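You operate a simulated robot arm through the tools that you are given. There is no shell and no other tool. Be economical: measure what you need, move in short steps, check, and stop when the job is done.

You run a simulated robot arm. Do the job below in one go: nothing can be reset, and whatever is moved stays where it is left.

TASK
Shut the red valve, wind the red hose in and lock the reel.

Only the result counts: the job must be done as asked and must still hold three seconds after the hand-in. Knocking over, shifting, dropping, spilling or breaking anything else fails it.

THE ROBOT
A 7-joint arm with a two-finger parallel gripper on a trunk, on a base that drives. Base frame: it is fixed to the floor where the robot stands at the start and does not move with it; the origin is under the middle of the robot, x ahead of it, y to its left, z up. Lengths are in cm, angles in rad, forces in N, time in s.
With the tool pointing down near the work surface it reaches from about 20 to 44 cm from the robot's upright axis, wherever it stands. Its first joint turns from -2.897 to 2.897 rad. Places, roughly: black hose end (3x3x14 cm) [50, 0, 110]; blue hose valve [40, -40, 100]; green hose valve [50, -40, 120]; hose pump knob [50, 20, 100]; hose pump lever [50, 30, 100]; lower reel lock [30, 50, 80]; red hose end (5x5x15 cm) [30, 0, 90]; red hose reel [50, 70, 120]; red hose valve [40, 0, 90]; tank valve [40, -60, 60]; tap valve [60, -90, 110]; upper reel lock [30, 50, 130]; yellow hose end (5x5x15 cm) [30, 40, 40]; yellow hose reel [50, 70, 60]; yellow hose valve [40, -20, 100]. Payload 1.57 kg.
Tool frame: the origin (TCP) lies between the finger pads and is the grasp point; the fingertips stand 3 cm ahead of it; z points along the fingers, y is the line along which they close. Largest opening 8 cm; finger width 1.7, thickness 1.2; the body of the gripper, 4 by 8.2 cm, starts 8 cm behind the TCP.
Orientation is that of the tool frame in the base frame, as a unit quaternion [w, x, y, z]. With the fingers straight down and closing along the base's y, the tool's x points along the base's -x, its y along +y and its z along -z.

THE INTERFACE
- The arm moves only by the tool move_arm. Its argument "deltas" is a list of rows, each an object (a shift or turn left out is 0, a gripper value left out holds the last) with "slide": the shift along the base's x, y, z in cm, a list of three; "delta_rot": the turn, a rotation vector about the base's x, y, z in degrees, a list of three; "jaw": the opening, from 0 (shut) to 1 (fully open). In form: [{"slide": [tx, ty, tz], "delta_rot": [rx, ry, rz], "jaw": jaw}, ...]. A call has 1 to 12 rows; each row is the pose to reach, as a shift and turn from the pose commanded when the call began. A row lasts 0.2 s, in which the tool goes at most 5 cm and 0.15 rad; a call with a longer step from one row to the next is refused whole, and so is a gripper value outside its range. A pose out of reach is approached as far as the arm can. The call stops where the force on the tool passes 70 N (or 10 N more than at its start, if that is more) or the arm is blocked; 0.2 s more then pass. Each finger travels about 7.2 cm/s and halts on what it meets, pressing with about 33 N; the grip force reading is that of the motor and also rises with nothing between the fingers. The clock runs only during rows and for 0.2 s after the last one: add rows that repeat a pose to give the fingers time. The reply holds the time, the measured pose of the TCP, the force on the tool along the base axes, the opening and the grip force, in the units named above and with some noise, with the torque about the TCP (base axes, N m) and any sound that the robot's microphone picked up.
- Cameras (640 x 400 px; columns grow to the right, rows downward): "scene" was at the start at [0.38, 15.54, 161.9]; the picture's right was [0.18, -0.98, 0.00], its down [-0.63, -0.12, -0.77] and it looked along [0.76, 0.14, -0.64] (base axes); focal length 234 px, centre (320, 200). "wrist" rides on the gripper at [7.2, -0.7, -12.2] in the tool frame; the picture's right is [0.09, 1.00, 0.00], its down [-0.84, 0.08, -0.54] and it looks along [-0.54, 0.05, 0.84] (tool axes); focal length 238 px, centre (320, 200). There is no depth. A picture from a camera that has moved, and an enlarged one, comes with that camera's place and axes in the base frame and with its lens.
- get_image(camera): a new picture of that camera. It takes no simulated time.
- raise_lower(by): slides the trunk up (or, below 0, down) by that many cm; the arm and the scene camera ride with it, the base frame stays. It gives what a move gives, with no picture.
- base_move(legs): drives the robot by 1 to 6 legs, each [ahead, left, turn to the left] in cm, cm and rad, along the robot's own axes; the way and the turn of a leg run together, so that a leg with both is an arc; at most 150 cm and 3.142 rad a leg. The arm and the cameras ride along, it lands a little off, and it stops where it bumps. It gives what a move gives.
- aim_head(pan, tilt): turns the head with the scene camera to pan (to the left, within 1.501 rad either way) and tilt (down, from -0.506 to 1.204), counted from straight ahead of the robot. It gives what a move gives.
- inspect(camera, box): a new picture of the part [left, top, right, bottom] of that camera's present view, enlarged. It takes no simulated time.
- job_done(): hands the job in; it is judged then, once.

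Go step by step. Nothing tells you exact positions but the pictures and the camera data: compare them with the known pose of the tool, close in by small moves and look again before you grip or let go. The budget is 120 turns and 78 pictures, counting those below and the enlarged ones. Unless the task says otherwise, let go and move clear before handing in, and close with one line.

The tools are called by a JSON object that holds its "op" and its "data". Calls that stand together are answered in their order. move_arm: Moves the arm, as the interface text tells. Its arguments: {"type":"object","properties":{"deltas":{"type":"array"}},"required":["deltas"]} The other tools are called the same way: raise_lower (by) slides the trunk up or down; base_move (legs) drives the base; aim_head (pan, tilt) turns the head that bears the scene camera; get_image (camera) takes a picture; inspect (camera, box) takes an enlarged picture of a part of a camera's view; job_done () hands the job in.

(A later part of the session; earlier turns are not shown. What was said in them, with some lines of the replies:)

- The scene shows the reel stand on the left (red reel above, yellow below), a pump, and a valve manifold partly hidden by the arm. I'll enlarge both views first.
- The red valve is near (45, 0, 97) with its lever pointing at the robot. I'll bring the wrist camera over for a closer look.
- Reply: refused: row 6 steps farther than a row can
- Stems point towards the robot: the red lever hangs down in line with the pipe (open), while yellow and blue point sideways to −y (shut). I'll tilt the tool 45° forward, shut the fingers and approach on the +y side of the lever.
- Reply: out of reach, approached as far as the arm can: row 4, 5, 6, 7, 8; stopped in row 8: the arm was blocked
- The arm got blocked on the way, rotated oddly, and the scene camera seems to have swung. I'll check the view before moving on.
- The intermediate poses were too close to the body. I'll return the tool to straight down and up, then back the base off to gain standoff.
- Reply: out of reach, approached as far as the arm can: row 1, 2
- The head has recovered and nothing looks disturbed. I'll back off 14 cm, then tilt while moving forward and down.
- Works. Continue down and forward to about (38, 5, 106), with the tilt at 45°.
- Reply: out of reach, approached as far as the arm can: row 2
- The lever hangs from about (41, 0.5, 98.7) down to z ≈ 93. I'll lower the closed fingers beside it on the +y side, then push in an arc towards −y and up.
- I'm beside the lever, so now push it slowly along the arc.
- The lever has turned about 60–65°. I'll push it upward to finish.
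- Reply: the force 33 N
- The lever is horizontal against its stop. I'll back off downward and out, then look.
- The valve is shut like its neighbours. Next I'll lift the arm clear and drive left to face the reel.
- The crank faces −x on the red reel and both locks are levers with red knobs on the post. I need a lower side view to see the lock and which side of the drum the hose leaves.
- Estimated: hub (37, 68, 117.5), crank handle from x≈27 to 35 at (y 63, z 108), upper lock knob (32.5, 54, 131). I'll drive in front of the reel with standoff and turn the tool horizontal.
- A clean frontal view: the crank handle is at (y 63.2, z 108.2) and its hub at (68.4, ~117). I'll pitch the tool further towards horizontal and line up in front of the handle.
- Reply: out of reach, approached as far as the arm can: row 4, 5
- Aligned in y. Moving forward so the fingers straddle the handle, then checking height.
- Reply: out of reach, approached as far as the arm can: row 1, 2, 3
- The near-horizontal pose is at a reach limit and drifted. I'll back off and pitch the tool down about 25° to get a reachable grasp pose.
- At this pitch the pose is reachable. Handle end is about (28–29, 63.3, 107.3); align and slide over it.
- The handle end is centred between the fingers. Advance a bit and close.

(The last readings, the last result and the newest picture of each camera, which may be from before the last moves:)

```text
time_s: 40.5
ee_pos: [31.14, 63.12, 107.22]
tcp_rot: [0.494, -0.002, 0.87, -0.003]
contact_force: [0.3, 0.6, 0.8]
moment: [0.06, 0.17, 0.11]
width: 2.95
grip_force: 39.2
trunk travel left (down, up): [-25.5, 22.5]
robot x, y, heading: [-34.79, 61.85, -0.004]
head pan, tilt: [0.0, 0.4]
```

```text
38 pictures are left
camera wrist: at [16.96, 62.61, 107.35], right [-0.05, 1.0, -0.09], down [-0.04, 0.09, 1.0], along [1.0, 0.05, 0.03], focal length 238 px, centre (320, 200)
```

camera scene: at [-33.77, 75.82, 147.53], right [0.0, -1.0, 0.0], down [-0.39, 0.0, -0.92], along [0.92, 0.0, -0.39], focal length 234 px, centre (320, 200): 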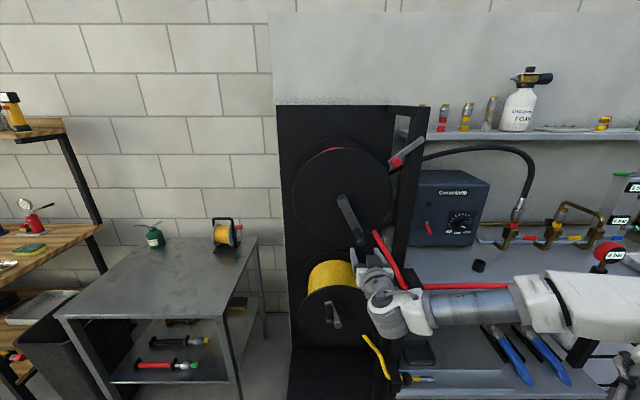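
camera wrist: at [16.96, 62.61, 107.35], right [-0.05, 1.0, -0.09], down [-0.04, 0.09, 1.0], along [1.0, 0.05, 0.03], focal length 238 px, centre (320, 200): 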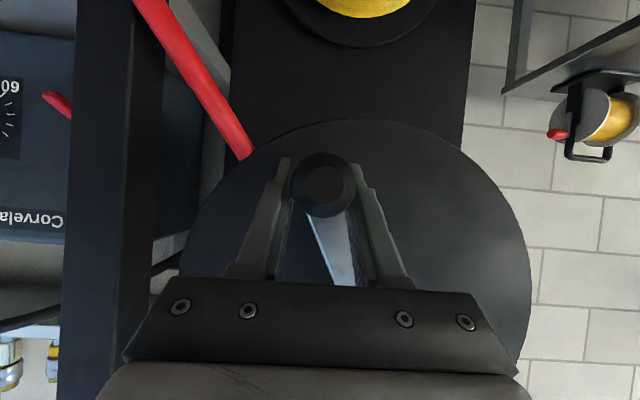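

Gripped (2.95 cm). Test a small turn that should wind in (handle towards −y and up), watching the force.

{"op": "move_arm", "data": {"deltas": [{"slide": [0, -0.65, 0.37]}, {"slide": [0, -1.32, 0.79]}, {"slide": [0, -2.1, 1.4]}, {"slide": [0, -2.83, 2.07]}, {"slide": [0, -2.83, 2.07]}]}}

{"op": "get_image", "data": {"camera": "scene"}}

{"op": "get_image", "data": {"camera": "wrist"}}

```text
time_s: 41.5
ee_pos: [31.35, 63.05, 108.61]
tcp_rot: [0.488, -0.018, 0.872, 0.013]
contact_force: [22.0, 10.9, -13.8]
moment: [0.12, -0.41, -0.66]
width: 2.89
grip_force: 39.4
trunk travel left (down, up): [-25.5, 22.5]
robot x, y, heading: [-34.8, 61.84, 0.001]
head pan, tilt: [0.0, 0.4]
stopped in row 4: the force on the tool passed its limit at 76 N (the readings are from after the stop); the commanded pose is now the measured one
```

```text
37 pictures are left
camera scene: at [-33.43, 76.05, 147.56], right [0.0, -1.0, 0.0], down [-0.39, 0.0, -0.92], along [0.92, 0.0, -0.39], focal length 234 px, centre (320, 200)
```

scene: 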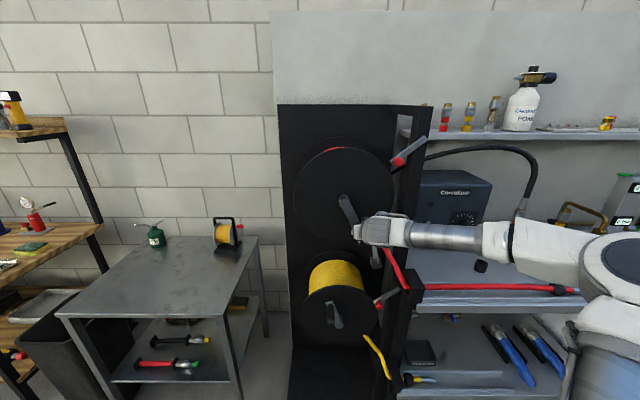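

```text
36 pictures are left
camera wrist: at [17.14, 61.87, 108.81], right [-0.09, 0.99, -0.07], down [-0.03, 0.07, 1.0], along [1.0, 0.09, 0.02], focal length 238 px, centre (320, 200)
```

wrist: 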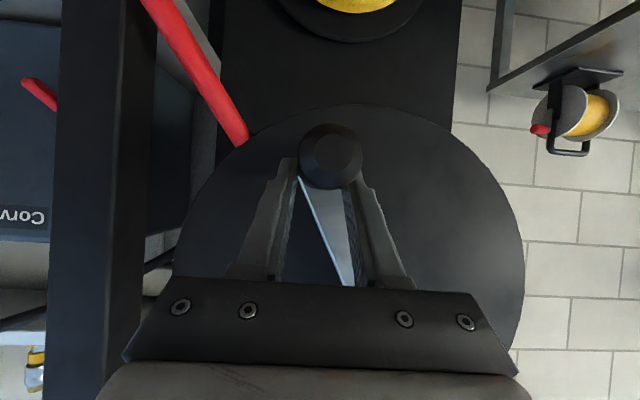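

The crank didn't turn that way. Try the other direction gently before deciding that it's locked.

{"op": "move_arm", "data": {"deltas": [{"slide": [0, 0.1, -1.2]}, {"slide": [0, 0.8, -1.5]}, {"slide": [0, 1.5, -1.8]}, {"slide": [0, 2.3, -2.1]}, {"slide": [0, 2.3, -2.1]}]}}

{"op": "get_image", "data": {"camera": "wrist"}}

```text
time_s: 42.7
ee_pos: [31.19, 63.3, 106.85]
tcp_rot: [0.492, -0.004, 0.87, 0.002]
contact_force: [-6.8, -49.1, 29.0]
moment: [-0.19, -0.06, 0.83]
width: 2.96
grip_force: 39.7
trunk travel left (down, up): [-25.5, 22.5]
robot x, y, heading: [-35.02, 61.7, 0.001]
head pan, tilt: [0.0, 0.4]
```

```text
35 pictures are left
camera wrist: at [16.96, 62.5, 107.01], right [-0.06, 1.0, -0.08], down [-0.04, 0.08, 1.0], along [1.0, 0.06, 0.03], focal length 238 px, centre (320, 200)
```

wrist: 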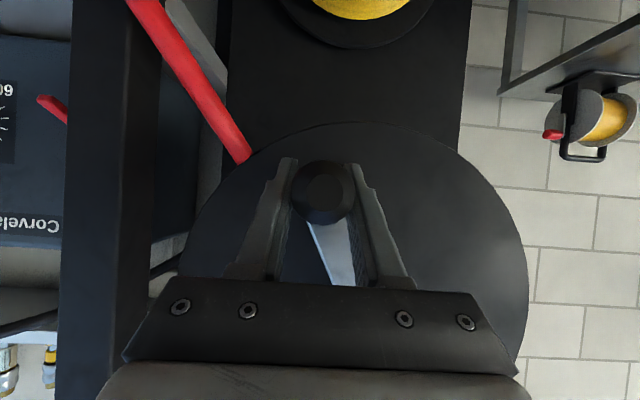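

It's blocked both ways, so the reel is locked as it stands: the lock must be released first, then re-engaged. I'll let go and back out.

{"op": "move_arm", "data": {"deltas": [{"slide": [0, -2.2, 2.1]}, {"slide": [0, -2.2, 2.3], "jaw": 0.7}, {"slide": [0, -2.2, 2.3]}, {"slide": [-4, -2.2, 2.3]}, {"slide": [-8.5, -2.2, 2.6]}, {"slide": [-9, -4, 7]}, {"slide": [-9, -6, 11], "jaw": 0}, {"slide": [-9, -7, 15]}]}}

{"op": "get_image", "data": {"camera": "wrist"}}

{"op": "inspect", "data": {"camera": "scene", "box": [340, 90, 460, 190]}}

```text
time_s: 44.5
ee_pos: [21.66, 58.03, 121.71]
tcp_rot: [0.491, -0.017, 0.871, 0.011]
contact_force: [-0.3, -0.9, -0.3]
moment: [-0.01, 0.01, 0.0]
width: 0.0
grip_force: 15.8
trunk travel left (down, up): [-25.5, 22.5]
robot x, y, heading: [-35.32, 61.61, 0.004]
head pan, tilt: [0.0, 0.4]
```

```text
34 pictures are left
camera wrist: at [7.41, 56.92, 121.88], right [-0.09, 0.99, -0.08], down [-0.03, 0.07, 1.0], along [1.0, 0.09, 0.03], focal length 238 px, centre (320, 200)
```

wrist: 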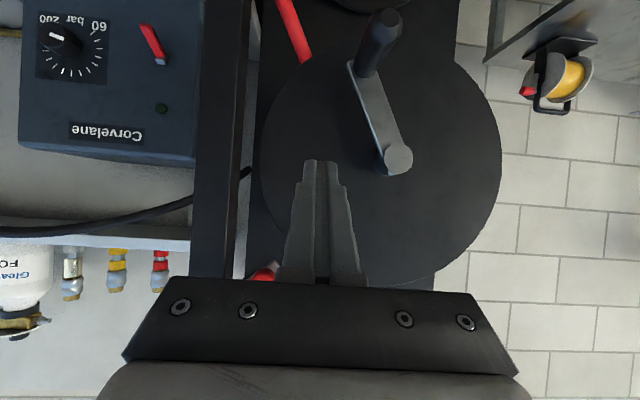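

```text
4.00 times, centred on (400, 140) of scene
camera zoom: at [-33.79, 75.88, 147.53], right [0.0, -1.0, 0.0], down [-0.39, 0.0, -0.92], along [0.92, 0.0, -0.39], focal length 934 px, centre (0, 440)
```

zoom: 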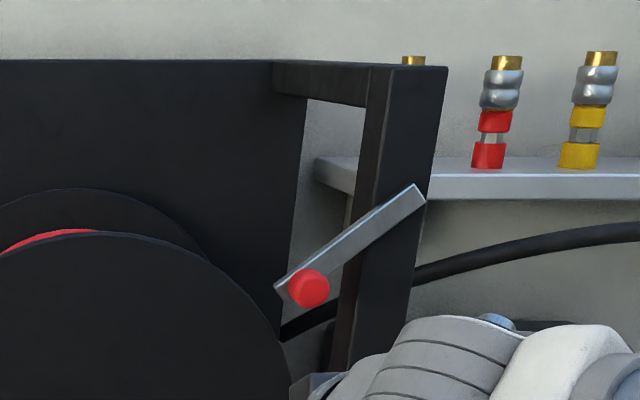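

The lock lever runs from the post (y≈46, z≈137.7) down to its knob at (32.5, 53.6, 131.4), pointing at the hub: locked. I'll bring closed fingers under the knob and push up.

{"op": "move_arm", "data": {"deltas": [{"slide": [0, -2.5, 3]}, {"slide": [0, -4.7, 5.5]}, {"slide": [4, -4.7, 5.8]}, {"slide": [8, -4.7, 6]}, {"slide": [9.2, -4.7, 6]}, {"slide": [9.2, -4.7, 6]}]}}

{"op": "inspect", "data": {"camera": "scene", "box": [340, 90, 460, 190]}}

{"op": "get_image", "data": {"camera": "wrist"}}

```text
time_s: 45.9
ee_pos: [31.01, 53.32, 127.52]
tcp_rot: [0.491, -0.017, 0.871, 0.01]
contact_force: [-0.3, 0.5, -0.3]
moment: [0.03, 0.0, -0.03]
width: 0.03
grip_force: 21.3
trunk travel left (down, up): [-25.5, 22.5]
robot x, y, heading: [-35.27, 61.65, -0.001]
head pan, tilt: [0.0, 0.4]
```

```text
4.00 times, centred on (400, 140) of scene
camera zoom: at [-33.79, 75.89, 147.53], right [0.0, -1.0, 0.0], down [-0.39, 0.0, -0.92], along [0.92, 0.0, -0.39], focal length 934 px, centre (0, 440)
```

zoom: 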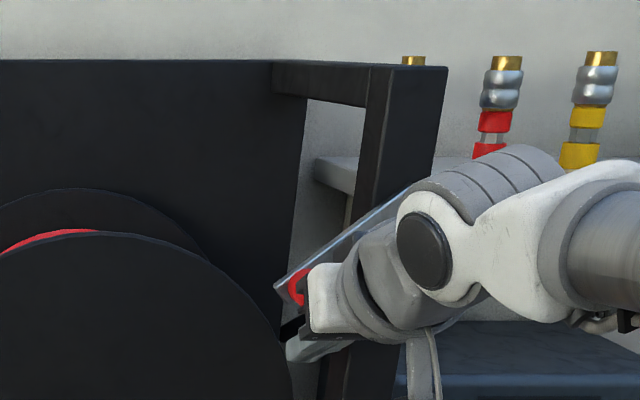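

```text
31 pictures are left
camera wrist: at [16.82, 52.2, 127.75], right [-0.09, 0.99, -0.08], down [-0.03, 0.07, 1.0], along [1.0, 0.09, 0.03], focal length 238 px, centre (320, 200)
```

wrist: 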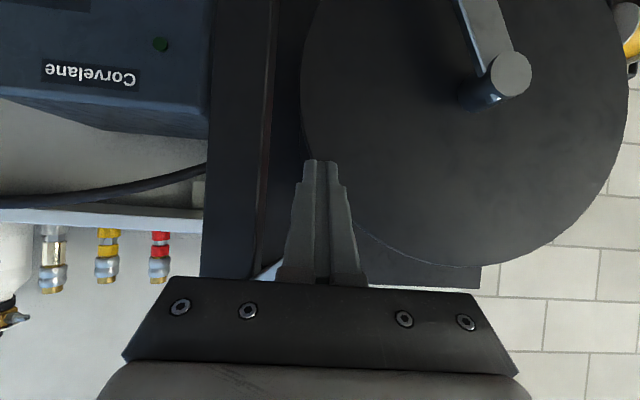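

Finger is under the knob. Push up slowly along the knob's arc.

{"op": "move_arm", "data": {"deltas": [{"slide": [0, 0, 1.2]}, {"slide": [0, 0.5, 2.2]}, {"slide": [0, 1, 3.2]}, {"slide": [0, 1.3, 4.2]}, {"slide": [0, 1.5, 5.5]}, {"slide": [0, 1.5, 7]}]}}

{"op": "inspect", "data": {"camera": "scene", "box": [340, 90, 460, 190]}}

```text
time_s: 47.3
ee_pos: [31.07, 54.9, 134.83]
tcp_rot: [0.492, -0.018, 0.87, 0.01]
contact_force: [-22.0, 11.3, -3.3]
moment: [-0.14, -0.31, 0.17]
width: 0.0
grip_force: 22.0
trunk travel left (down, up): [-25.5, 22.5]
robot x, y, heading: [-35.15, 61.6, 0.001]
head pan, tilt: [0.0, 0.4]
```

```text
4.00 times, centred on (400, 140) of scene
camera zoom: at [-34.09, 76.04, 147.52], right [0.0, -1.0, 0.0], down [-0.39, 0.0, -0.92], along [0.92, 0.0, -0.39], focal length 934 px, centre (0, 440)
```

zoom: 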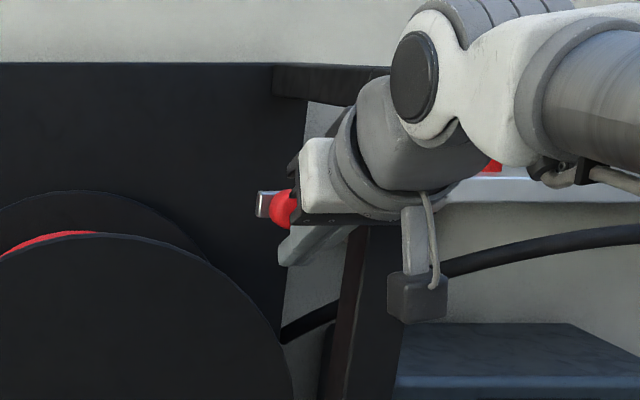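

The lever has swung up to about horizontal. I'll push a bit further to make sure it's clear of the rim.

{"op": "move_arm", "data": {"deltas": [{"slide": [-0.3, 0, 1.2]}, {"slide": [-0.3, -0.2, 2.5]}, {"slide": [-0.3, -0.8, 4]}, {"slide": [-0.3, -1.2, 5]}]}}

{"op": "inspect", "data": {"camera": "scene", "box": [340, 70, 460, 170]}}

```text
time_s: 48.0
ee_pos: [30.88, 54.47, 135.28]
tcp_rot: [0.465, -0.018, 0.885, 0.012]
contact_force: [-3.1, 0.2, -13.1]
moment: [-0.13, -0.02, 0.07]
width: 0.02
grip_force: 21.3
trunk travel left (down, up): [-25.5, 22.5]
robot x, y, heading: [-35.01, 61.98, 0.003]
head pan, tilt: [0.0, 0.4]
stopped in row 3: the force on the tool passed its limit at 76 N (the readings are from after the stop); the commanded pose is now the measured one
```

```text
4.00 times, centred on (400, 120) of scene
camera zoom: at [-33.73, 75.87, 147.58], right [0.0, -1.0, 0.0], down [-0.39, 0.0, -0.92], along [0.92, 0.0, -0.39], focal length 934 px, centre (0, 520)
```

zoom: 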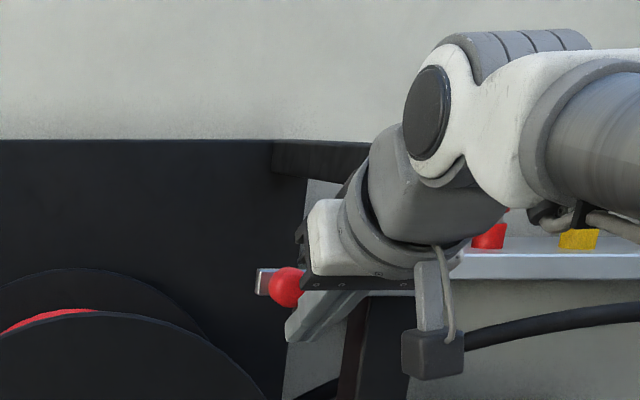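

It hit a hard stop at horizontal, so the lock is released. Back off and return in front of the crank handle.

{"op": "move_arm", "data": {"deltas": [{"slide": [0, 0, -1.5]}, {"slide": [-4.5, 0, -1.5]}, {"slide": [-9.3, 0, -2]}, {"slide": [-9.5, 2, -6.5]}, {"slide": [-9.5, 4, -11], "jaw": 0.7}, {"slide": [-9.5, 6, -15.5]}, {"slide": [-9.5, 8, -20]}, {"slide": [-9.5, 8.7, -24.8]}, {"slide": [-9.5, 8.7, -28.1]}]}}

{"op": "get_image", "data": {"camera": "wrist"}}

{"op": "inspect", "data": {"camera": "scene", "box": [300, 90, 460, 190]}}

```text
time_s: 50.0
ee_pos: [21.4, 63.48, 107.42]
tcp_rot: [0.47, -0.019, 0.882, 0.012]
contact_force: [0.5, -0.2, -0.3]
moment: [-0.02, -0.01, -0.01]
width: 5.58
grip_force: 0.1
trunk travel left (down, up): [-25.5, 22.5]
robot x, y, heading: [-35.0, 61.68, 0.005]
head pan, tilt: [0.0, 0.4]
```

```text
28 pictures are left
camera wrist: at [7.2, 62.22, 108.2], right [-0.1, 0.99, -0.07], down [0.01, 0.07, 1.0], along [1.0, 0.09, -0.02], focal length 238 px, centre (320, 200)
```

wrist: 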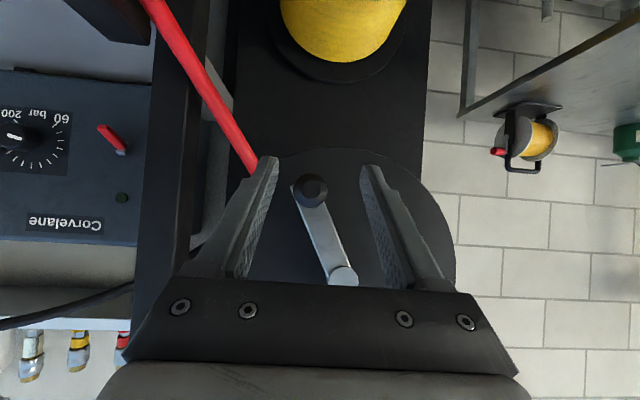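

```text
4.00 times, centred on (380, 140) of scene
camera zoom: at [-33.81, 75.89, 147.53], right [0.0, -1.0, 0.0], down [-0.39, 0.0, -0.92], along [0.92, 0.0, -0.39], focal length 934 px, centre (80, 440)
```

zoom: 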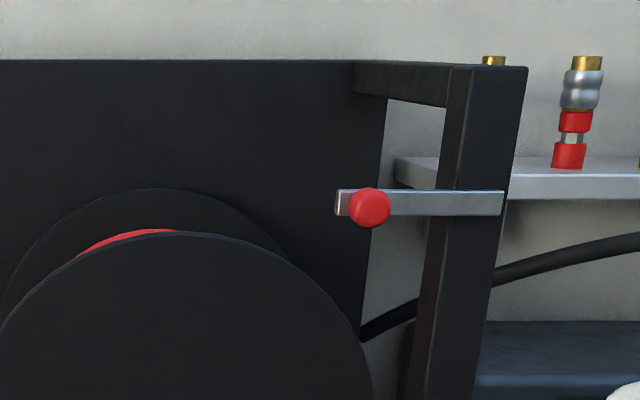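

The lock lever stays horizontal. Now grip the crank handle again.

{"op": "move_arm", "data": {"deltas": [{"slide": [4.5, -0.2, -0.2]}, {"slide": [8.5, -0.2, -0.3]}, {"slide": [9.8, -0.2, -0.3]}, {"slide": [9.8, -0.2, -0.3], "jaw": 0}, {"slide": [9.8, -0.2, -0.3]}, {"slide": [9.8, -0.2, -0.3]}]}}

```text
time_s: 51.4
ee_pos: [31.1, 63.11, 107.1]
tcp_rot: [0.47, -0.019, 0.882, 0.012]
contact_force: [4.2, 6.3, 0.6]
moment: [-0.32, 0.16, -1.29]
width: 3.02
grip_force: 39.2
trunk travel left (down, up): [-25.5, 22.5]
robot x, y, heading: [-35.3, 62.0, -0.001]
head pan, tilt: [0.0, 0.4]
```

Gripped. Turn a small amount towards −y/up and check the hose.

{"op": "move_arm", "data": {"deltas": [{"slide": [0, -0.65, 0.37]}, {"slide": [0, -1.32, 0.79]}, {"slide": [0, -2.1, 1.4]}, {"slide": [0, -2.83, 2.07]}, {"slide": [0, -2.83, 2.07]}]}}

{"op": "inspect", "data": {"camera": "scene", "box": [320, 180, 640, 380]}}

```text
time_s: 52.6
ee_pos: [31.21, 60.2, 109.12]
tcp_rot: [0.471, -0.019, 0.882, 0.011]
contact_force: [4.2, 8.5, 0.3]
moment: [-0.42, -0.43, -1.28]
width: 3.02
grip_force: 40.2
trunk travel left (down, up): [-25.5, 22.5]
robot x, y, heading: [-35.03, 61.66, 0.001]
head pan, tilt: [0.0, 0.4]
```

```text
2.00 times, centred on (480, 280) of scene
camera zoom: at [-33.78, 75.99, 147.52], right [0.0, -1.0, 0.0], down [-0.39, 0.0, -0.92], along [0.92, 0.0, -0.39], focal length 467 px, centre (0, 40)
```

zoom: 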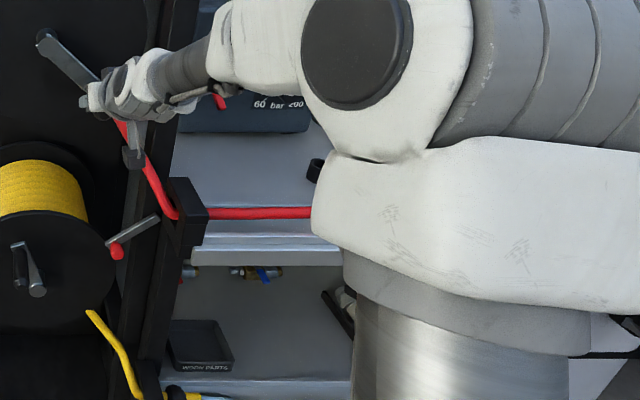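

The crank turns freely now. I'll continue the same way for a further 45° and look again.

{"op": "move_arm", "data": {"deltas": [{"slide": [0, -0.95, 1.2]}, {"slide": [0, -1.77, 2.5]}, {"slide": [0, -2.4, 3.85]}, {"slide": [0, -2.9, 5.25]}, {"slide": [0, -3.2, 6.7]}, {"slide": [0, -3.3, 8.2]}, {"slide": [0, -3.3, 8.2]}]}}

{"op": "aim_head", "data": {"pan": -0.35, "tilt": 0.45}}

{"op": "get_image", "data": {"camera": "scene"}}

```text
time_s: 54.2
ee_pos: [31.12, 57.05, 117.59]
tcp_rot: [0.471, -0.019, 0.882, 0.012]
contact_force: [0.3, 11.7, -0.6]
moment: [-0.13, -0.34, -1.01]
width: 3.02
grip_force: 39.2
trunk travel left (down, up): [-25.5, 22.5]
robot x, y, heading: [-34.67, 62.08, 0.003]
head pan, tilt: [0.0, 0.4]
```

```text
time_s: 55.0
ee_pos: [31.21, 56.99, 117.74]
tcp_rot: [0.471, -0.019, 0.882, 0.012]
contact_force: [4.4, 13.8, 7.1]
moment: [0.53, 0.72, -1.03]
width: 3.02
grip_force: 39.4
trunk travel left (down, up): [-25.5, 22.5]
robot x, y, heading: [-34.83, 61.93, 0.0]
head pan, tilt: [-0.351, 0.45]
```

```text
25 pictures are left
camera scene: at [-34.43, 72.89, 147.06], right [-0.34, -0.94, 0.0], down [-0.41, 0.15, -0.9], along [0.85, -0.31, -0.43], focal length 234 px, centre (320, 200)
```

scene: 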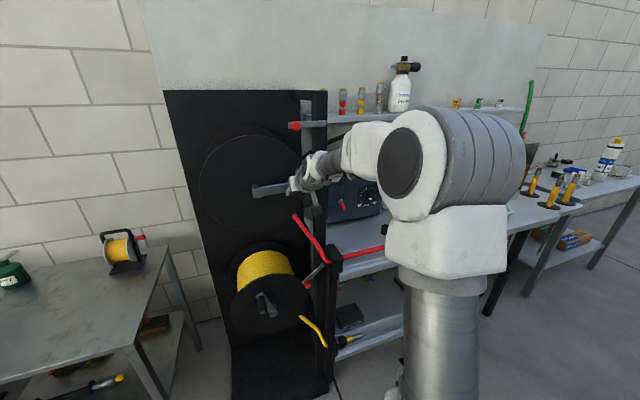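

The arm hides the hose end. I'll let go, back out, and turn the wrist camera right to see where the ball is.

{"op": "move_arm", "data": {"deltas": [{"slide": [0, 0, 0], "jaw": 0.7}, {"slide": [0, 0, 0]}, {"slide": [-4.5, 0, 0]}, {"slide": [-9, 0, 0]}, {"slide": [-10, 0, 1], "delta_rot": [0, 0, -8]}, {"slide": [-11, 0, 2], "delta_rot": [0, 0, -16]}, {"slide": [-12, 0, 3], "delta_rot": [0, 0, -24]}, {"slide": [-13, 0, 4], "delta_rot": [0, 0, -32]}, {"slide": [-13, 0, 5], "delta_rot": [0, 0, -40]}]}}

{"op": "get_image", "data": {"camera": "wrist"}}

```text
time_s: 57.0
ee_pos: [18.12, 56.87, 122.45]
tcp_rot: [0.446, 0.285, 0.835, -0.149]
contact_force: [0.6, 0.9, -0.3]
moment: [-0.02, -0.02, 0.05]
width: 5.61
grip_force: 0.1
out of reach, approached as far as the arm can: row 5, 6
trunk travel left (down, up): [-25.5, 22.5]
robot x, y, heading: [-34.55, 62.24, 0.002]
head pan, tilt: [-0.351, 0.45]
```

```text
24 pictures are left
camera wrist: at [6.52, 65.04, 123.28], right [0.57, 0.82, -0.07], down [0.06, 0.05, 1.0], along [0.82, -0.57, -0.02], focal length 238 px, centre (320, 200)
```

wrist: 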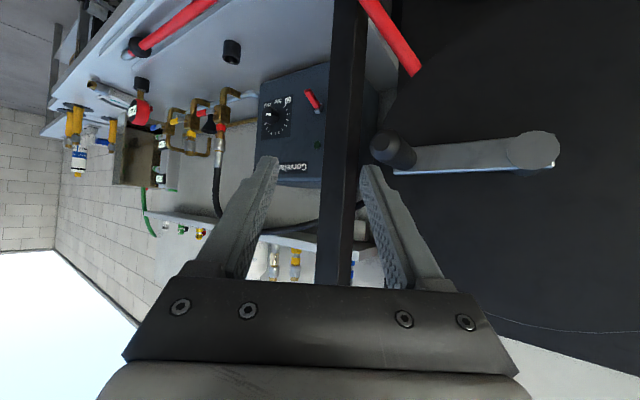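

The ball looks nearly unmoved. I'll zoom in for a precise reading before choosing the direction.

{"op": "inspect", "data": {"camera": "wrist", "box": [90, 0, 250, 100]}}

{"op": "inspect", "data": {"camera": "wrist", "box": [320, 0, 480, 100]}}

```text
4.00 times, centred on (170, 50) of wrist
camera zoom: at [6.52, 65.04, 123.28], right [0.57, 0.82, -0.07], down [0.06, 0.05, 1.0], along [0.82, -0.57, -0.02], focal length 953 px, centre (920, 800)
```

zoom: 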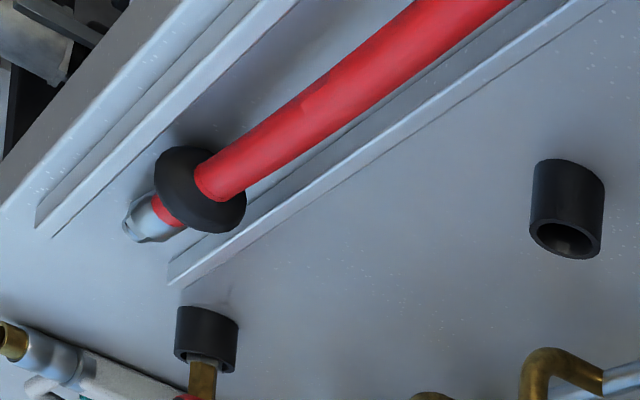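

```text
4.00 times, centred on (400, 50) of wrist
camera zoom: at [6.52, 65.04, 123.28], right [0.57, 0.82, -0.07], down [0.06, 0.05, 1.0], along [0.82, -0.57, -0.02], focal length 953 px, centre (0, 800)
```

zoom: 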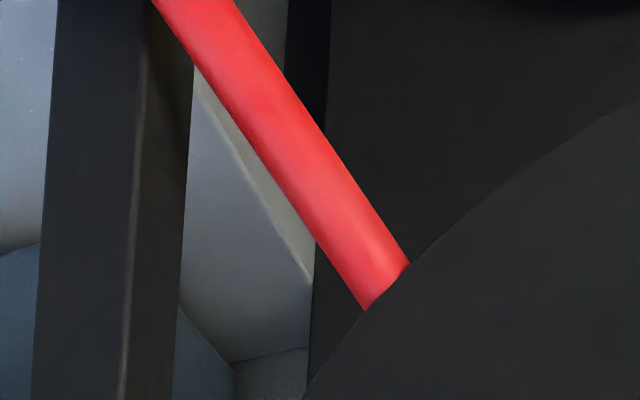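

The reading suggests the hose went nowhere, or about 1 cm out, so I'll try the other direction with a large turn. Re-grip the handle first.

{"op": "move_arm", "data": {"deltas": [{"slide": [0, 0, -1], "delta_rot": [0, 0, 8]}, {"slide": [1, 0, -2], "delta_rot": [0, 0, 16]}, {"slide": [2, 0, -3], "delta_rot": [0, 0, 24]}, {"slide": [3, 0, -4], "delta_rot": [0, 0, 32]}, {"slide": [4, 0, -5], "delta_rot": [0, 0, 40]}, {"slide": [4, 0, -5], "delta_rot": [0, 0, 40]}]}}

{"op": "get_image", "data": {"camera": "wrist"}}

```text
time_s: 58.4
ee_pos: [21.22, 56.95, 117.29]
tcp_rot: [0.458, 0.008, 0.889, -0.002]
contact_force: [0.0, -0.5, 0.0]
moment: [-0.04, 0.03, -0.03]
width: 5.56
grip_force: 0.1
out of reach, approached as far as the arm can: row 4, 5, 6
trunk travel left (down, up): [-25.5, 22.5]
robot x, y, heading: [-34.79, 61.99, 0.005]
head pan, tilt: [-0.351, 0.45]
```

```text
21 pictures are left
camera wrist: at [7.22, 56.5, 118.54], right [-0.04, 1.0, -0.07], down [0.05, 0.07, 1.0], along [1.0, 0.03, -0.05], focal length 238 px, centre (320, 200)
```

wrist: 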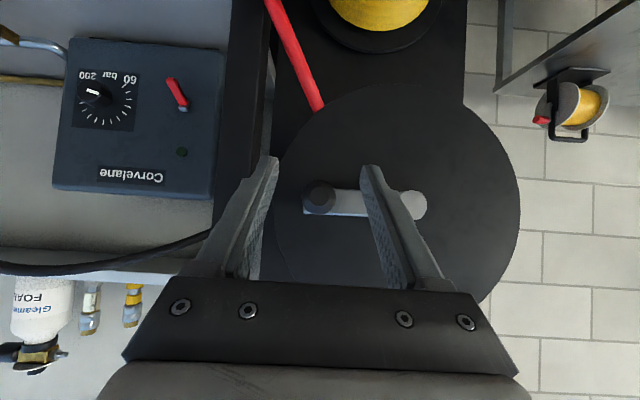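

{"op": "move_arm", "data": {"deltas": [{"slide": [4.5, 0.1, 0.1]}, {"slide": [8.5, 0.1, 0.1]}, {"slide": [9.8, 0.1, 0.1]}, {"slide": [9.8, 0.1, 0.1], "jaw": 0}, {"slide": [9.8, 0.1, 0.1]}, {"slide": [9.8, 0.1, 0.1]}]}}

```text
time_s: 59.8
ee_pos: [31.07, 56.93, 117.47]
tcp_rot: [0.458, 0.008, 0.889, -0.001]
contact_force: [3.3, -1.1, 0.3]
moment: [0.0, 0.15, 0.01]
width: 2.97
grip_force: 39.2
trunk travel left (down, up): [-25.5, 22.5]
robot x, y, heading: [-34.89, 61.89, 0.005]
head pan, tilt: [-0.351, 0.45]
```

Gripped. Turn half a revolution the other way: down, left, up.

{"op": "move_arm", "data": {"deltas": [{"slide": [0, 0.39, -2.92]}, {"slide": [0, 1.51, -5.65]}, {"slide": [0, 3.31, -7.99]}, {"slide": [0, 5.65, -9.79]}, {"slide": [0, 8.38, -10.91]}, {"slide": [0, 11.3, -11.3]}, {"slide": [0, 14.22, -10.91]}, {"slide": [0, 16.95, -9.79]}, {"slide": [0, 19.29, -7.99]}, {"slide": [0, 21.09, -5.65]}, {"slide": [0, 22.21, -2.92]}, {"slide": [0, 22.6, 0]}]}}

{"op": "aim_head", "data": {"pan": -0.2, "tilt": 0.5}}

{"op": "get_image", "data": {"camera": "scene"}}

```text
time_s: 62.4
ee_pos: [31.18, 79.47, 117.57]
tcp_rot: [0.459, 0.007, 0.888, 0.0]
contact_force: [-3.6, -5.4, -2.8]
moment: [0.53, -0.8, 0.06]
width: 2.9
grip_force: 38.7
trunk travel left (down, up): [-25.5, 22.5]
robot x, y, heading: [-35.0, 61.96, 0.005]
head pan, tilt: [-0.351, 0.45]
```

```text
time_s: 63.1
ee_pos: [31.22, 79.45, 117.45]
tcp_rot: [0.459, 0.007, 0.889, -0.002]
contact_force: [-0.4, 0.8, 5.8]
moment: [-0.22, -0.13, 0.18]
width: 2.9
grip_force: 39.0
trunk travel left (down, up): [-25.5, 22.5]
robot x, y, heading: [-35.07, 61.87, 0.001]
head pan, tilt: [-0.201, 0.499]
```

```text
20 pictures are left
camera scene: at [-34.2, 74.08, 146.63], right [-0.2, -0.98, 0.0], down [-0.47, 0.09, -0.88], along [0.86, -0.17, -0.48], focal length 234 px, centre (320, 200)
```

scene: 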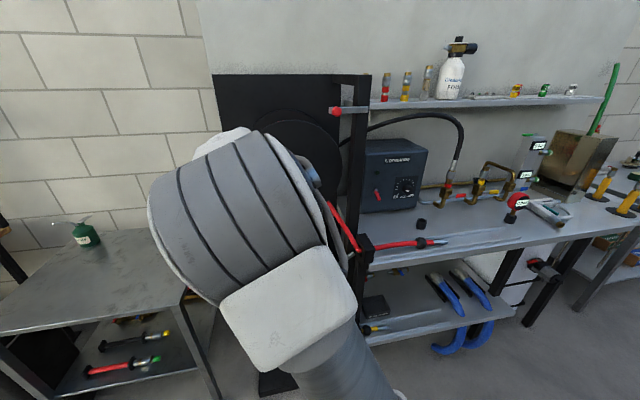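

That's the winding direction: the ball is now about 15 cm from the guide. Continue 75° more.

{"op": "move_arm", "data": {"deltas": [{"slide": [0, -0.39, 2.92]}, {"slide": [0, -1.51, 5.65]}, {"slide": [0, -3.31, 7.99]}, {"slide": [0, -5.65, 9.79]}, {"slide": [0, -8.38, 10.91]}, {"slide": [0, -8.38, 10.91]}]}}

{"op": "get_image", "data": {"camera": "scene"}}

```text
time_s: 64.5
ee_pos: [31.14, 71.98, 128.9]
tcp_rot: [0.465, 0.004, 0.885, 0.001]
contact_force: [8.1, 29.5, 29.3]
moment: [0.98, 0.26, 0.27]
width: 2.92
grip_force: 38.8
trunk travel left (down, up): [-25.5, 22.5]
robot x, y, heading: [-35.24, 62.03, 0.001]
head pan, tilt: [-0.201, 0.499]
```

```text
19 pictures are left
camera scene: at [-34.31, 74.41, 146.61], right [-0.2, -0.98, 0.0], down [-0.47, 0.09, -0.88], along [0.86, -0.17, -0.48], focal length 234 px, centre (320, 200)
```

scene: 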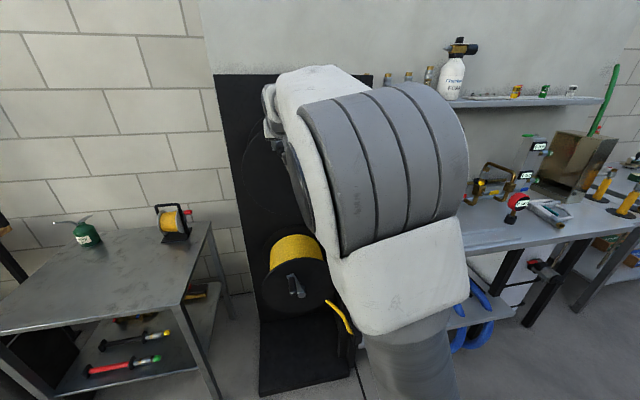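

There's now some resistance. Try a little more to see if the ball has reached the guide.

{"op": "move_arm", "data": {"deltas": [{"slide": [0, -1.0, 0.2]}, {"slide": [0, -2.2, 0.3]}, {"slide": [0, -2.2, 0.3]}]}}

```text
time_s: 65.4
ee_pos: [31.22, 72.05, 128.93]
tcp_rot: [0.464, -0.008, 0.886, 0.015]
contact_force: [0.4, 11.3, 3.6]
moment: [0.64, 0.69, -0.41]
width: 2.9
grip_force: 38.9
trunk travel left (down, up): [-25.5, 22.5]
robot x, y, heading: [-34.91, 61.81, 0.008]
head pan, tilt: [-0.201, 0.499]
stopped in row 3: the force on the tool passed its limit at 70 N (the readings are from after the stop); the commanded pose is now the measured one
```

A hard stop, so the hose is fully in. Let go, back out and move above the lock knob with closed fingers.

{"op": "move_arm", "data": {"deltas": [{"slide": [0, 0, 0], "jaw": 0.7}, {"slide": [0, 0, 0]}, {"slide": [-4.5, 0, 0]}, {"slide": [-9.3, 0, 0]}, {"slide": [-9.5, -4, 3], "jaw": 0}, {"slide": [-9.5, -8, 6]}, {"slide": [-9.5, -12, 9]}, {"slide": [-9.5, -15, 12]}, {"slide": [-9.5, -16.5, 13.3]}, {"slide": [-9.5, -16.5, 13.3]}]}}

{"op": "get_image", "data": {"camera": "wrist"}}

{"op": "get_image", "data": {"camera": "scene"}}

```text
time_s: 67.6
ee_pos: [21.67, 54.92, 141.81]
tcp_rot: [0.464, -0.005, 0.886, 0.013]
contact_force: [-0.2, 0.2, 0.5]
moment: [0.01, 0.01, 0.04]
width: 0.0
grip_force: 21.1
trunk travel left (down, up): [-25.5, 22.5]
robot x, y, heading: [-35.16, 62.09, 0.005]
head pan, tilt: [-0.201, 0.499]
```

```text
18 pictures are left
camera wrist: at [7.52, 53.95, 142.87], right [-0.07, 1.0, -0.06], down [0.03, 0.06, 1.0], along [1.0, 0.07, -0.03], focal length 238 px, centre (320, 200)
```

wrist: 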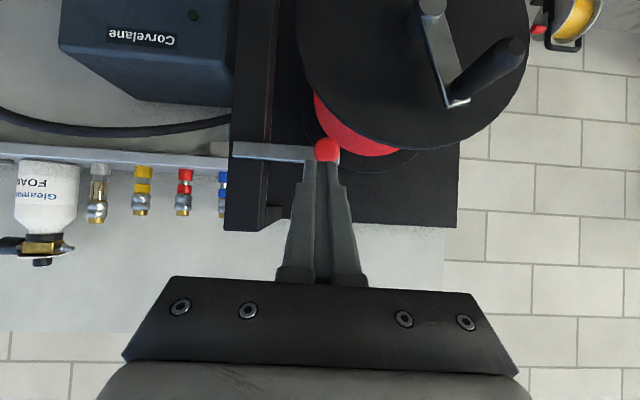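

```text
17 pictures are left
camera scene: at [-34.17, 74.12, 146.62], right [-0.2, -0.98, 0.0], down [-0.47, 0.09, -0.88], along [0.86, -0.17, -0.48], focal length 234 px, centre (320, 200)
```

scene: 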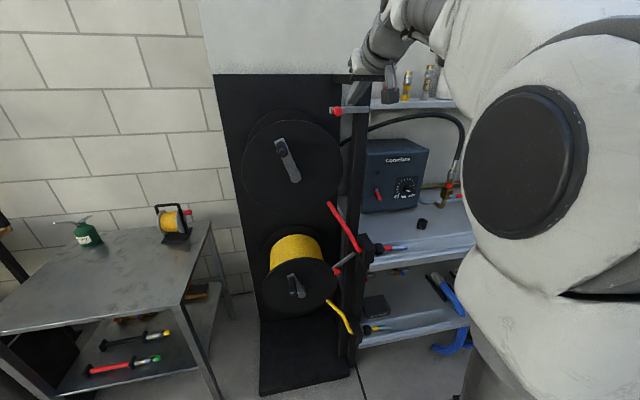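

The ball sits against the guide and the crank stayed put. Now bring the closed fingers over the knob and press it down along its arc to lock.

{"op": "move_arm", "data": {"deltas": [{"slide": [4.5, 0.5, 0.2]}, {"slide": [9.3, 0.6, 0.2]}, {"slide": [9.3, 0.6, -1.5]}, {"slide": [9.3, 0.5, -3]}, {"slide": [9.3, 0.2, -4.3]}, {"slide": [9.3, -0.4, -5.5]}, {"slide": [9.3, -1.1, -6.5]}, {"slide": [9.3, -1.6, -7.3]}, {"slide": [9.3, -1.7, -7.8]}]}}

{"op": "inspect", "data": {"camera": "scene", "box": [280, 60, 440, 160]}}

```text
time_s: 69.6
ee_pos: [30.84, 53.39, 135.01]
tcp_rot: [0.469, -0.007, 0.883, 0.012]
contact_force: [-3.0, 9.2, 18.8]
moment: [-0.08, -0.54, 0.21]
width: 0.01
grip_force: 20.6
trunk travel left (down, up): [-25.5, 22.5]
robot x, y, heading: [-35.27, 62.06, 0.004]
head pan, tilt: [-0.201, 0.499]
```

```text
4.00 times, centred on (360, 110) of scene
camera zoom: at [-34.36, 74.27, 146.64], right [-0.2, -0.98, 0.0], down [-0.47, 0.09, -0.88], along [0.86, -0.17, -0.48], focal length 934 px, centre (160, 560)
```

zoom: 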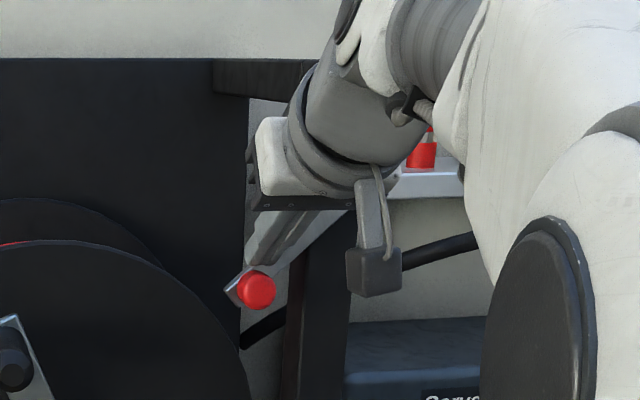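

The lever is down near its original position. Press a little further to make sure it's on its stop.

{"op": "move_arm", "data": {"deltas": [{"slide": [0, -0.3, -0.6]}, {"slide": [0, -0.5, -1.3]}, {"slide": [0, -0.5, -1.6]}]}}

{"op": "move_arm", "data": {"deltas": [{"slide": [0, 0, 2]}, {"slide": [-4.5, 0, 3]}, {"slide": [-9, 0, 3]}, {"slide": [-10, 4, 0]}, {"slide": [-10, 8, -2]}]}}

{"op": "inspect", "data": {"camera": "scene", "box": [220, 80, 460, 280]}}

```text
time_s: 70.4
ee_pos: [30.69, 53.21, 134.52]
tcp_rot: [0.48, -0.007, 0.877, 0.011]
contact_force: [2.0, 19.1, 54.8]
moment: [0.54, -1.33, 0.33]
width: 0.01
grip_force: 21.7
trunk travel left (down, up): [-25.5, 22.5]
robot x, y, heading: [-35.12, 61.91, 0.005]
head pan, tilt: [-0.201, 0.499]
```

```text
refused: row 4 steps farther than a row can; nothing moved
```

```text
2.00 times, centred on (340, 180) of scene
camera zoom: at [-34.6, 74.47, 146.63], right [-0.19, -0.98, 0.0], down [-0.47, 0.09, -0.88], along [0.86, -0.17, -0.47], focal length 467 px, centre (280, 240)
```

zoom: 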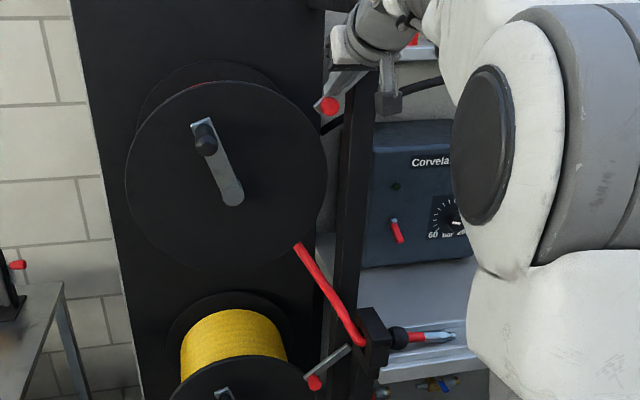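

It's on its stop (55 N). Back off and check everything.

{"op": "move_arm", "data": {"deltas": [{"slide": [0, 0, 2.5]}, {"slide": [-4, 0, 4]}, {"slide": [-8.5, 0, 5]}, {"slide": [-10, 3, 4]}, {"slide": [-10, 7, 2]}]}}

{"op": "get_image", "data": {"camera": "wrist"}}

{"op": "inspect", "data": {"camera": "scene", "box": [260, 80, 440, 260]}}

```text
time_s: 71.6
ee_pos: [20.96, 59.44, 134.58]
tcp_rot: [0.464, -0.005, 0.886, 0.012]
contact_force: [0.5, 0.3, 0.5]
moment: [0.03, -0.01, 0.01]
width: 0.02
grip_force: 21.3
trunk travel left (down, up): [-25.5, 22.5]
robot x, y, heading: [-35.42, 62.07, 0.004]
head pan, tilt: [-0.201, 0.499]
```

```text
14 pictures are left
camera wrist: at [6.74, 58.53, 135.71], right [-0.07, 1.0, -0.06], down [0.03, 0.06, 1.0], along [1.0, 0.07, -0.03], focal length 238 px, centre (320, 200)
```

wrist: 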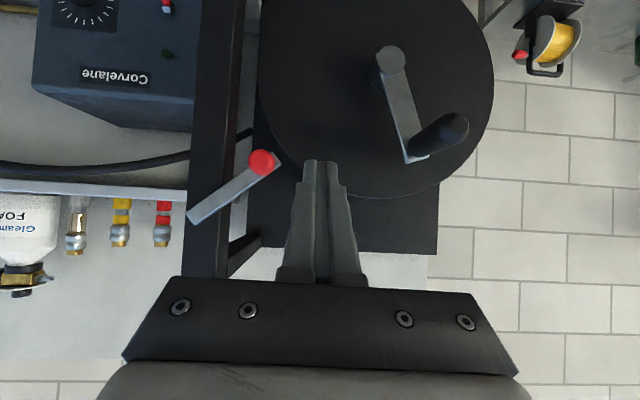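

```text
2.22 times, centred on (350, 170) of scene
camera zoom: at [-34.17, 74.12, 146.62], right [-0.2, -0.98, 0.0], down [-0.47, 0.09, -0.88], along [0.86, -0.17, -0.48], focal length 519 px, centre (253, 267)
```

zoom: 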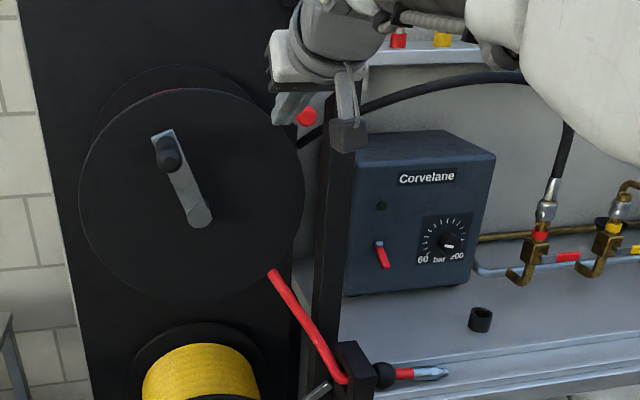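

The lever matches its original locked angle and the red valve lever is horizontal. I'll check the lock with a gentle sideways nudge of the crank handle.

{"op": "move_arm", "data": {"deltas": [{"slide": [0, 3.5, -3]}, {"slide": [0, 6.6, -5.4]}, {"slide": [4.7, 6.6, -5.4]}, {"slide": [9, 6.6, -5.4]}, {"slide": [9, 8.5, -5.4]}, {"slide": [9, 10, -5.4]}, {"slide": [9, 11.2, -5.4]}, {"slide": [9, 11.2, -5.4]}]}}

```text
time_s: 73.4
ee_pos: [30.15, 69.55, 129.31]
tcp_rot: [0.464, 0.001, 0.886, 0.009]
contact_force: [-0.3, -33.6, -1.8]
moment: [-0.58, 0.02, -0.41]
width: 0.0
grip_force: 21.1
trunk travel left (down, up): [-25.5, 22.5]
robot x, y, heading: [-35.2, 61.84, -0.001]
head pan, tilt: [-0.201, 0.499]
```

The crank holds against 34 N, so the reel is locked. Retreat and take a last look.

{"op": "move_arm", "data": {"deltas": [{"slide": [0, -3, 0]}, {"slide": [-4.5, -3, 0]}, {"slide": [-9, -3, 0]}, {"slide": [-13, -3, 1]}]}}

{"op": "get_image", "data": {"camera": "scene"}}

```text
time_s: 74.4
ee_pos: [17.05, 67.78, 130.48]
tcp_rot: [0.463, -0.006, 0.886, 0.013]
contact_force: [0.4, -0.9, -0.1]
moment: [0.02, 0.05, 0.03]
width: 0.0
grip_force: 20.8
trunk travel left (down, up): [-25.5, 22.5]
robot x, y, heading: [-34.73, 61.8, 0.006]
head pan, tilt: [-0.201, 0.499]
```

```text
12 pictures are left
camera scene: at [-34.15, 74.13, 146.62], right [-0.2, -0.98, 0.0], down [-0.47, 0.09, -0.88], along [0.86, -0.17, -0.48], focal length 234 px, centre (320, 200)
```

scene: 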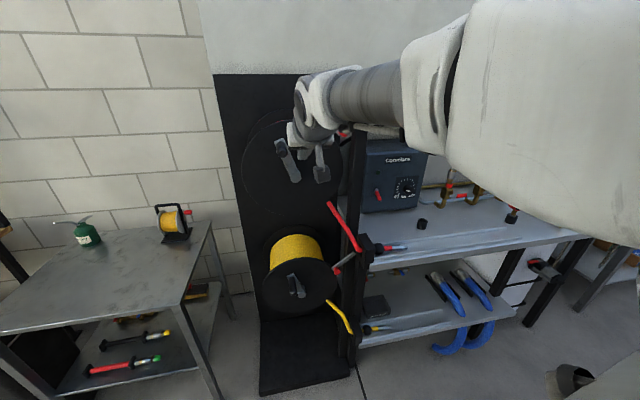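

The valve is shut, the hose is in against its guide, the lock is engaged and nothing else looks disturbed, so I'm handing in.

{"op": "job_done", "data": {}}

```text
The job is handed in.
```

The red valve is shut, the red hose is wound in until its ball meets the guide, and the red reel is locked; its crank held against a 34 N push.
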